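You operate a simulated robot arm through the tools that you are given. There is no shell and no other tool. Be economical: measure what you need, move in short steps, check, and stop when the job is done.

Carry out the task below with a simulated robot arm. There is one attempt and no reset: what you move stays moved.

TASK
Put one of the knobbed cream blocks from the top of the long steel table on the yellow job card.

It is judged by the outcome, as a careful person would: the job done as asked, and still so three seconds after it is handed in. It fails if anything else is knocked over, pushed out of place, dropped, spilled or broken.

THE ROBOT
A 7-joint arm with a two-finger parallel gripper, fixed in place. Base frame: the origin is at the foot of the arm, x ahead of it, y to its left, z up; the work surface is at about z = 0. Lengths are in m, angles in degrees, forces in N, time in s.
With the tool pointing down near the work surface it reaches from about 0.24 to 0.62 m from the base axis. Its first joint turns from -66.0 to 66.0 degrees. Payload 2.6 kg.
Tool frame: the origin (TCP) lies between the finger pads and is the grasp point; the fingertips stand 0.03 m ahead of it; z points along the fingers, y is the line along which they close. The gripper opens to 0.094 m. The fingers are 0.028 m wide and 0.01 m thick; the gripper's body (0.05 by 0.096 m) begins 0.055 m behind the TCP.
Orientation is that of the tool frame in the base frame, as [roll, pitch, yaw] about the fixed x, y, z axes, in that order (R = Rz(yaw) Ry(pitch) Rx(roll)). With the fingers straight down and closing along the base's y, the tool's x points along the base's -x, its y along +y and its z along -z.

THE INTERFACE
- The arm moves only by the tool step_arm. Its argument "moves" is a list of rows, each an object (a shift or turn left out is 0, a gripper value left out holds the last) with "dp": the shift along the tool's x, y, z in units of 400 mm (1.0 is 400 mm), a list of three; "delta_rot": the turn, a rotation vector about the tool's x, y, z in units of 120 degrees (1.0 is 120 degrees), a list of three. In form: [{"dp": [x, y, z], "delta_rot": [rx, ry, rz]}, ...]. A call has 1 to 20 rows; each row is the pose to reach, as a shift and turn from the pose commanded when the call began, along the tool's axes at that moment. "grip" is the opening, from 0 (shut) to 1 (fully open), set as the call begins (left out, the last holds). A call with a number of a shift or a turn outside -1 to 1 is refused whole. A row lasts 0.2 s, in which the tool goes at most 0.05 m and 8.6 degrees; a call with a longer step from one row to the next is refused whole, and so is a gripper value outside its range. A pose out of reach is approached as far as the arm can. The call stops where the force on the tool passes 40 N (or 10 N more than at its start, if that is more) or the arm is blocked; 0.2 s more then pass. The fingers move at their own pace (about 0.072 m/s each) and stop on an object; they squeeze with about 43 N. The grip force told is the motor's: it shows also when the fingers shut on nothing. Time passes only in rows, and 0.2 s behind the last, so rows that repeat a pose let the fingers close. It gives the time, the measured TCP pose, the force on the tool (base axes), the opening and the grip force at its end, in the units of the frame above (readings bear some noise).
- Cameras (640 x 400 px; columns grow to the right, rows downward): "scene" is fixed at [0.016, 0.4207, 0.566]; the picture's right is [-0.91, -0.42, 0.00], its down [-0.23, 0.50, -0.83] and it looks along [0.35, -0.76, -0.55] (base axes); focal length 367 px, centre (320, 200). "wrist" rides on the gripper at [-0.037, 0, -0.058] in the tool frame; the picture's right is [0.00, -1.00, 0.00], its down [0.97, 0.00, -0.24] and it looks along [0.24, 0.00, 0.97] (tool axes); focal length 218 px, centre (320, 200).
- snapshot(camera): a new picture of that camera. No time passes.
- probe_pixels(camera, pixels): for up to 12 pixels [column, row] of the newest picture of that camera ("zoom" is the newest enlarged one), the place [x, y, z] in the base frame of the surface seen there, good to about 0.003 m. No time passes.
- enlarge(camera, box): a new picture of the part [left, top, right, bottom] of that camera's present view, enlarged. No time passes.
- job_done(): hands the job in; it is judged then, once.

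Work in short steps. Measure before you move; look again where a grasp or a placing could have gone wrong, and mend it. You have 60 turns and 22 pictures in all, the two below and enlarged ones among them. Open the gripper and draw the arm clear of the work before you hand the job in, unless the task says otherwise; then end with one line.

The tools are called as a command line: name --argument value ..., lists and objects as JSON in quotes. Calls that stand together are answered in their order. step_arm: Moves the arm, as the interface text tells. Its arguments: {"type":"object","properties":{"moves":{"type":"array"},"grip":{"type":"number"}},"required":["moves"]} The other tools are called the same way: snapshot (camera) takes a picture; probe_pixels (camera, pixels) gives the place of the surface under pixels of a picture; enlarge (camera, box) takes an enlarged picture of a part of a camera's view; job_done () hands the job in.

At the start:

```text
t: 0.0
tcp_pos: [0.4184, -0.0531, 0.2833]
ee_rot: [-180.0, -0.1, -180.0]
ft_force: [0.9, 0.0, -0.4]
finger_gap: 0.0942
grasp_force: 0.0
```

scene: 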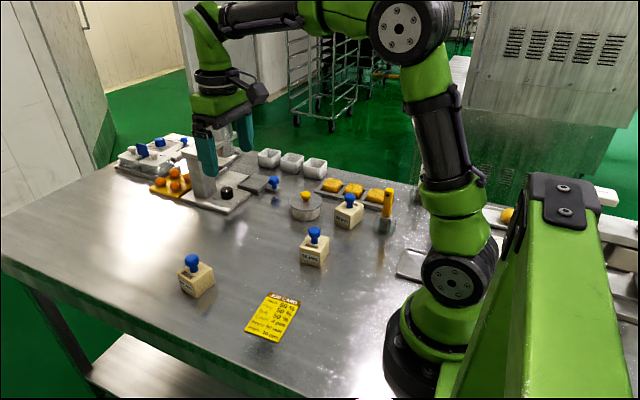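
wrist: 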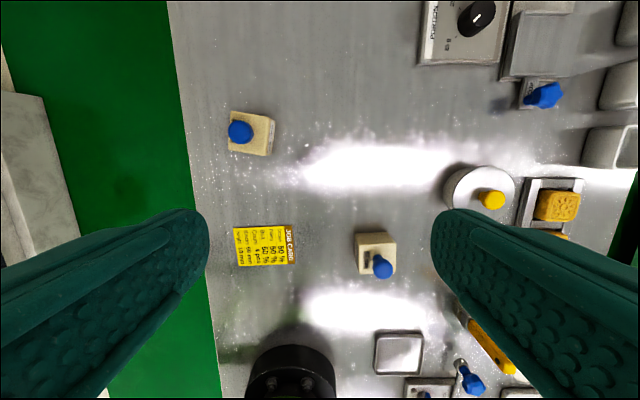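

The scene shows cream blocks at about (197,278), (314,248) and (349,212), and the card at (273,315). I'll enlarge the view for detail and probe the places.

enlarge --camera "scene" --box '[160, 180, 400, 350]'

probe_pixels --camera "scene" --pixels '[[192, 261], [197, 272], [314, 232], [314, 243], [349, 199], [273, 293], [299, 300], [247, 330], [280, 341], [273, 315], [230, 310]]'

probe_pixels --camera "wrist" --pixels '[[240, 131], [265, 118], [262, 148], [235, 228], [295, 225], [238, 266], [296, 263], [265, 245], [382, 267], [365, 240], [388, 240]]'

```text
2.35 times, centred on (280, 265) of scene
```

zoom: 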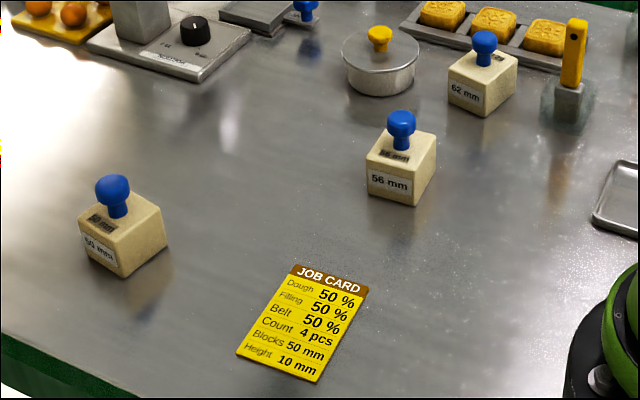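

```text
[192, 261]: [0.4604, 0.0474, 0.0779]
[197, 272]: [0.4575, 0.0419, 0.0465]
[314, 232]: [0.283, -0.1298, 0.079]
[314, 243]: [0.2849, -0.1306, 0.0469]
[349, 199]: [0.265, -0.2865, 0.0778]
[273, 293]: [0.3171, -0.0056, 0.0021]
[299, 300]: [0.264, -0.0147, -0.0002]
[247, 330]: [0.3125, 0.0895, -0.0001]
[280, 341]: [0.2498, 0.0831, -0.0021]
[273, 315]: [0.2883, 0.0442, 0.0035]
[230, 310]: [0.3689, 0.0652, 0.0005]
```

```text
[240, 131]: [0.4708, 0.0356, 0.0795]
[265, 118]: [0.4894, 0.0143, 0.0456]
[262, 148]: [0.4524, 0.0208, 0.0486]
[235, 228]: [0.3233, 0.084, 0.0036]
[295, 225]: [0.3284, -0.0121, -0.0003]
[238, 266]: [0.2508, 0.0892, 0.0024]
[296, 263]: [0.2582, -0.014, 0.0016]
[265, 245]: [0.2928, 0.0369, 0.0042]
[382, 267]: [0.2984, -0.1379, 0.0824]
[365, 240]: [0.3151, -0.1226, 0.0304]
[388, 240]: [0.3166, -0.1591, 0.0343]
```

The left block's label may read 50 or 59 mm, and the card asks for 50 mm blocks. I'll look closer at it in both cameras.

enlarge --camera "scene" --box '[170, 245, 234, 305]'

enlarge --camera "wrist" --box '[215, 95, 295, 165]'

```text
6.67 times, centred on (202, 275) of scene
```

zoom: 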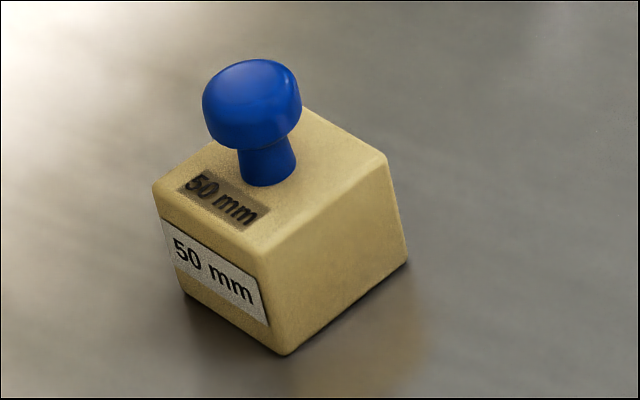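

```text
5.71 times, centred on (255, 130) of wrist
```

zoom: 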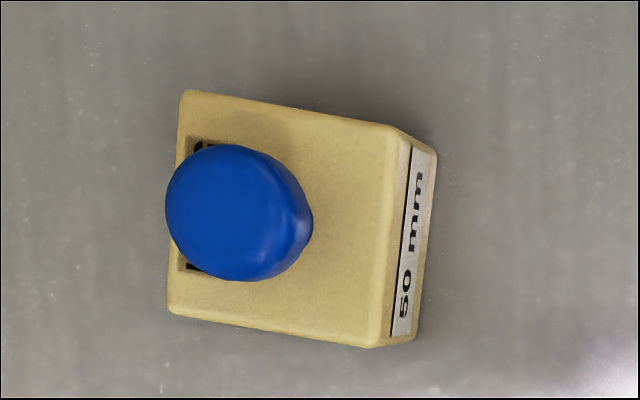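

It reads 50 mm, so it matches the card. I'll probe its top corners and knob in this zoom.

probe_pixels --camera "zoom" --pixels '[[190, 102], [395, 140], [370, 338], [176, 305], [285, 115], [340, 230], [240, 210], [270, 322], [388, 235], [430, 160], [412, 335]]'

```text
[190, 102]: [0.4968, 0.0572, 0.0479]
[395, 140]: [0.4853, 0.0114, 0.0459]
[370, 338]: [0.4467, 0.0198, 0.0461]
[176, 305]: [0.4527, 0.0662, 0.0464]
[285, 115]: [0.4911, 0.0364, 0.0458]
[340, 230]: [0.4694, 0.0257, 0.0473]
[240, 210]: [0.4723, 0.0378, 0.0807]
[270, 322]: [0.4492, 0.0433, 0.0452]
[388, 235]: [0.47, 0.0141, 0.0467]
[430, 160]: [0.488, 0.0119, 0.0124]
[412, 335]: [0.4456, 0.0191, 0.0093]
```

The block's top is centred at about (0.470, 0.0385, 0.047), with yaw about -11° and width about 0.05 along y'. I'll hover above it at z≈0.16 with the fingers open and turned to match.

step_arm --grip 1 --moves '[{"dp": [-0.0325, 0.057, 0], "delta_rot": [0, 0, 0.03]}, {"dp": [-0.065, 0.1145, 0], "delta_rot": [0, 0, 0.06]}, {"dp": [-0.0975, 0.172, 0.05], "delta_rot": [0, 0, 0.092]}, {"dp": [-0.13, 0.229, 0.1], "delta_rot": [0, 0, 0.092]}, {"dp": [-0.13, 0.229, 0.2], "delta_rot": [0, 0, 0.092]}, {"dp": [-0.13, 0.229, 0.3], "delta_rot": [0, 0, 0.092]}, {"dp": [-0.13, 0.229, 0.3], "delta_rot": [0, 0, 0.092]}]'

snapshot --camera "wrist"

```text
t: 1.6
tcp_pos: [0.4694, 0.0385, 0.165]
ee_rot: [-180.0, 0.0, 168.8]
ft_force: [-0.1, 0.4, -1.2]
finger_gap: 0.0939
grasp_force: 0.0
```

```text
16 pictures are left
```

wrist: 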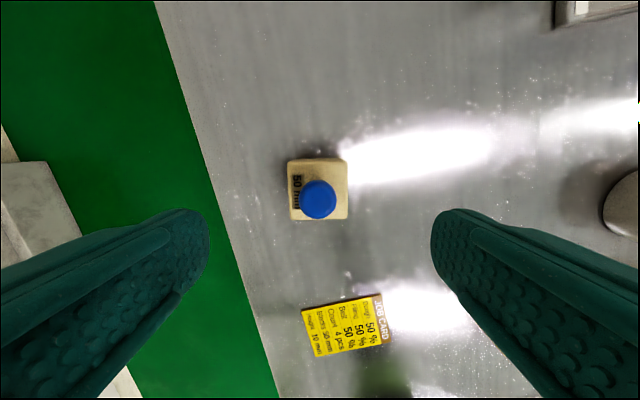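

The block at (318,190) is centred and square between the fingers. I'll descend to z≈0.040.

step_arm --moves '[{"dp": [0, 0, 0.08]}, {"dp": [0, 0, 0.16]}, {"dp": [0, 0, 0.22]}, {"dp": [0, 0, 0.27]}, {"dp": [0, 0, 0.3125]}, {"dp": [0, 0, 0.3125]}]'

enlarge --camera "scene" --box '[130, 200, 290, 320]'

```text
t: 3.0
tcp_pos: [0.4679, 0.0388, 0.0382]
ee_rot: [-180.0, 0.0, 169.0]
ft_force: [0.7, -0.3, -0.3]
finger_gap: 0.0939
grasp_force: 0.1
```

```text
3.33 times, centred on (210, 260) of scene
```

zoom: 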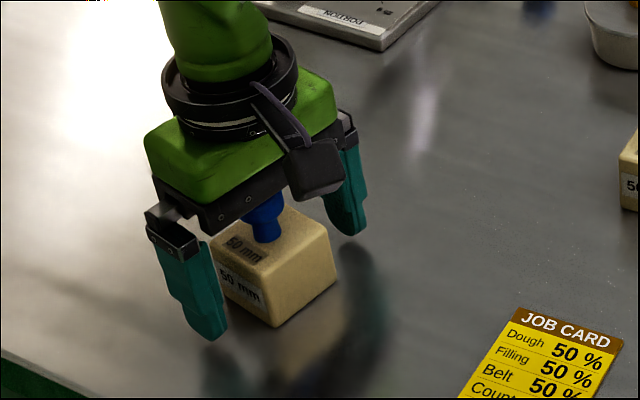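

The fingers straddle the block without touching it. I'll close the gripper.

step_arm --grip 0 --moves '[{}, {}, {}, {}, {}]'

```text
t: 4.2
tcp_pos: [0.4685, 0.0384, 0.0384]
ee_rot: [-179.9, 0.0, 169.0]
ft_force: [-0.3, -0.5, 0.6]
finger_gap: 0.0541
grasp_force: 42.7
```

The fingers hold at a 0.054 m gap with 43 N. I'll lift 60 mm.

step_arm --moves '[{"dp": [0, 0, -0.03]}, {"dp": [0, 0, -0.07]}, {"dp": [0, 0, -0.11]}, {"dp": [0, 0, -0.15]}, {"dp": [0, 0, -0.15]}]'

enlarge --camera "scene" --box '[130, 180, 330, 350]'

```text
t: 5.4
tcp_pos: [0.4683, 0.0373, 0.0978]
ee_rot: [-180.0, 0.0, 169.0]
ft_force: [-1.1, 0.2, -1.4]
finger_gap: 0.0534
grasp_force: 42.6
```

```text
2.35 times, centred on (230, 265) of scene
```

zoom: 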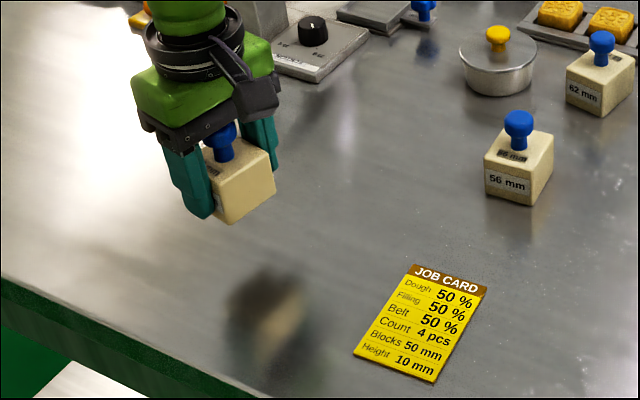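

The block is held level. I'll carry it over the card's centre (0.289, 0.037), turning back to yaw 0.

step_arm --moves '[{"dp": [0.055, -0.0107, 0], "delta_rot": [0, 0, -0.012]}, {"dp": [0.11, -0.0214, 0], "delta_rot": [0, 0, -0.023]}, {"dp": [0.165, -0.032, 0], "delta_rot": [0, 0, -0.035]}, {"dp": [0.22, -0.0427, 0], "delta_rot": [0, 0, -0.046]}, {"dp": [0.275, -0.0534, 0], "delta_rot": [0, 0, -0.058]}, {"dp": [0.33, -0.064, 0], "delta_rot": [0, 0, -0.07]}, {"dp": [0.385, -0.0748, 0], "delta_rot": [0, 0, -0.082]}, {"dp": [0.439, -0.0854, 0], "delta_rot": [0, 0, -0.092]}, {"dp": [0.439, -0.0854, 0], "delta_rot": [0, 0, -0.092]}]'

snapshot --camera "scene"

```text
t: 7.4
tcp_pos: [0.291, 0.0384, 0.0992]
ee_rot: [180.0, 0.0, -179.9]
ft_force: [0.2, -0.6, -1.3]
finger_gap: 0.0537
grasp_force: 42.9
```

```text
13 pictures are left
```

scene: 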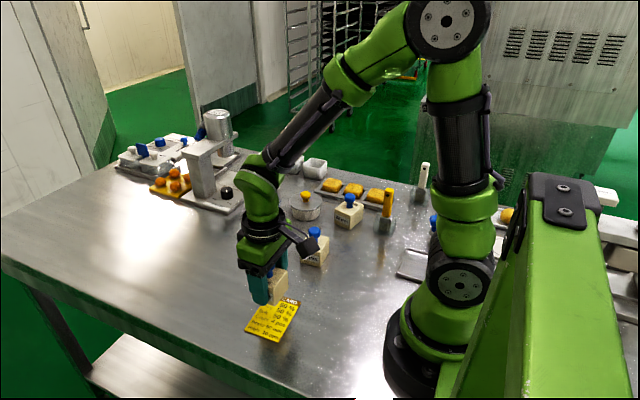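

It is over the card at (0.291, 0.038). I'll lower it 58 mm, slowly at the end.

step_arm --moves '[{"dp": [0, 0, 0.05]}, {"dp": [0, 0, 0.09]}, {"dp": [0, 0, 0.12]}, {"dp": [0, 0, 0.135]}, {"dp": [0, 0, 0.142]}, {"dp": [0, 0, 0.146]}, {"dp": [0, 0, 0.146]}]'

enlarge --camera "scene" --box '[210, 230, 338, 350]'

```text
t: 9.0
tcp_pos: [0.2922, 0.0381, 0.0407]
ee_rot: [180.0, 0.1, -180.0]
ft_force: [-6.6, 0.7, 31.1]
finger_gap: 0.0538
grasp_force: 42.4
```

```text
3.33 times, centred on (274, 290) of scene
```

zoom: 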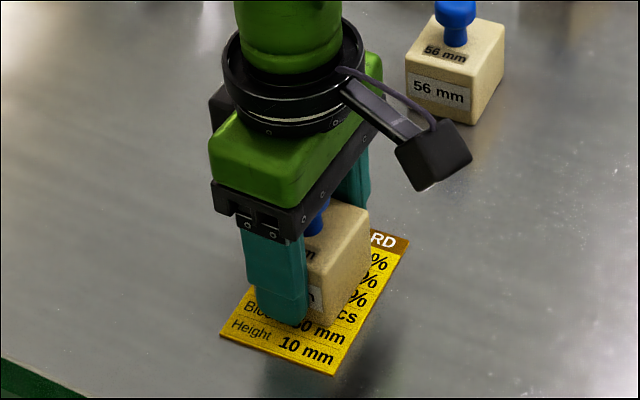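

The 31 N upward force shows the block is on the card. I'll ease off under 1 mm and open.

step_arm --moves '[{"dp": [0, 0, -0.002]}, {"dp": [0, 0, -0.002]}]'

step_arm --grip 1 --moves '[{}, {}, {}, {}]'

```text
t: 9.6
tcp_pos: [0.292, 0.0384, 0.0407]
ee_rot: [180.0, 0.2, -179.9]
ft_force: [3.7, 0.7, 14.5]
finger_gap: 0.054
grasp_force: 42.8
```

```text
t: 10.6
tcp_pos: [0.2896, 0.0369, 0.0413]
ee_rot: [180.0, 0.0, -179.9]
ft_force: [-0.3, -0.4, -0.4]
finger_gap: 0.094
grasp_force: 0.1
```

The fingers are open. I'll go straight up, then away.

step_arm --moves '[{"dp": [0, 0, -0.05]}, {"dp": [0, 0, -0.12]}, {"dp": [0, 0, -0.22]}, {"dp": [0, 0, -0.32]}, {"dp": [0, 0, -0.42]}, {"dp": [0, 0, -0.52]}, {"dp": [-0.1, 0, -0.55]}, {"dp": [-0.2, 0, -0.55]}, {"dp": [-0.3, 0, -0.55]}, {"dp": [-0.3, 0, -0.55]}]'

snapshot --camera "scene"

enlarge --camera "scene" --box '[210, 230, 338, 350]'

```text
t: 12.8
tcp_pos: [0.408, 0.0382, 0.2609]
ee_rot: [-180.0, -0.1, -180.0]
ft_force: [0.3, 0.7, -1.0]
finger_gap: 0.0939
grasp_force: 0.1
```

```text
11 pictures are left
```

scene: 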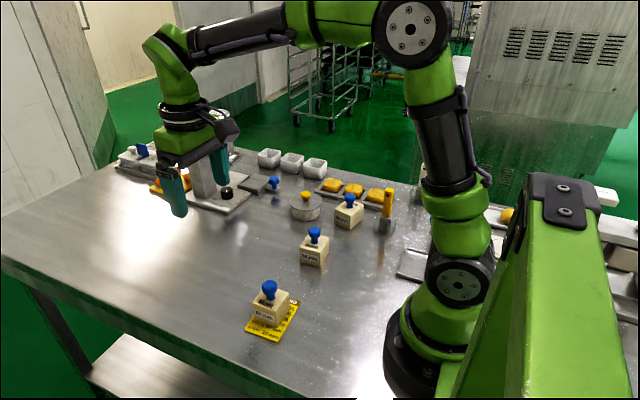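

```text
3.33 times, centred on (274, 290) of scene
```

zoom: 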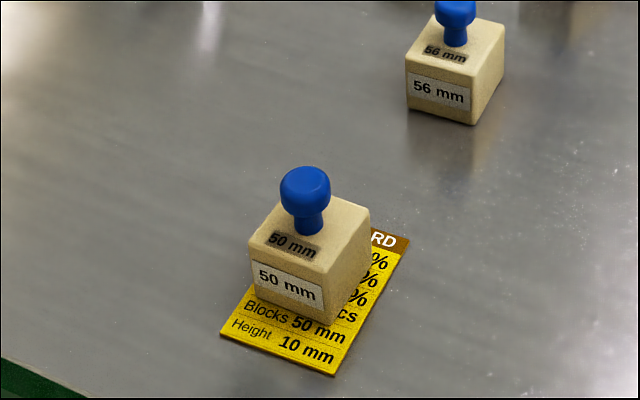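

The 50 mm block stands upright, wholly on the card. Nothing else has moved and the arm is clear, so I'll hand it in.

job_done

```text
The job is handed in.
```

The knobbed cream block marked 50 mm, the size the job card lists, is standing upright on the yellow job card; nothing else was moved.
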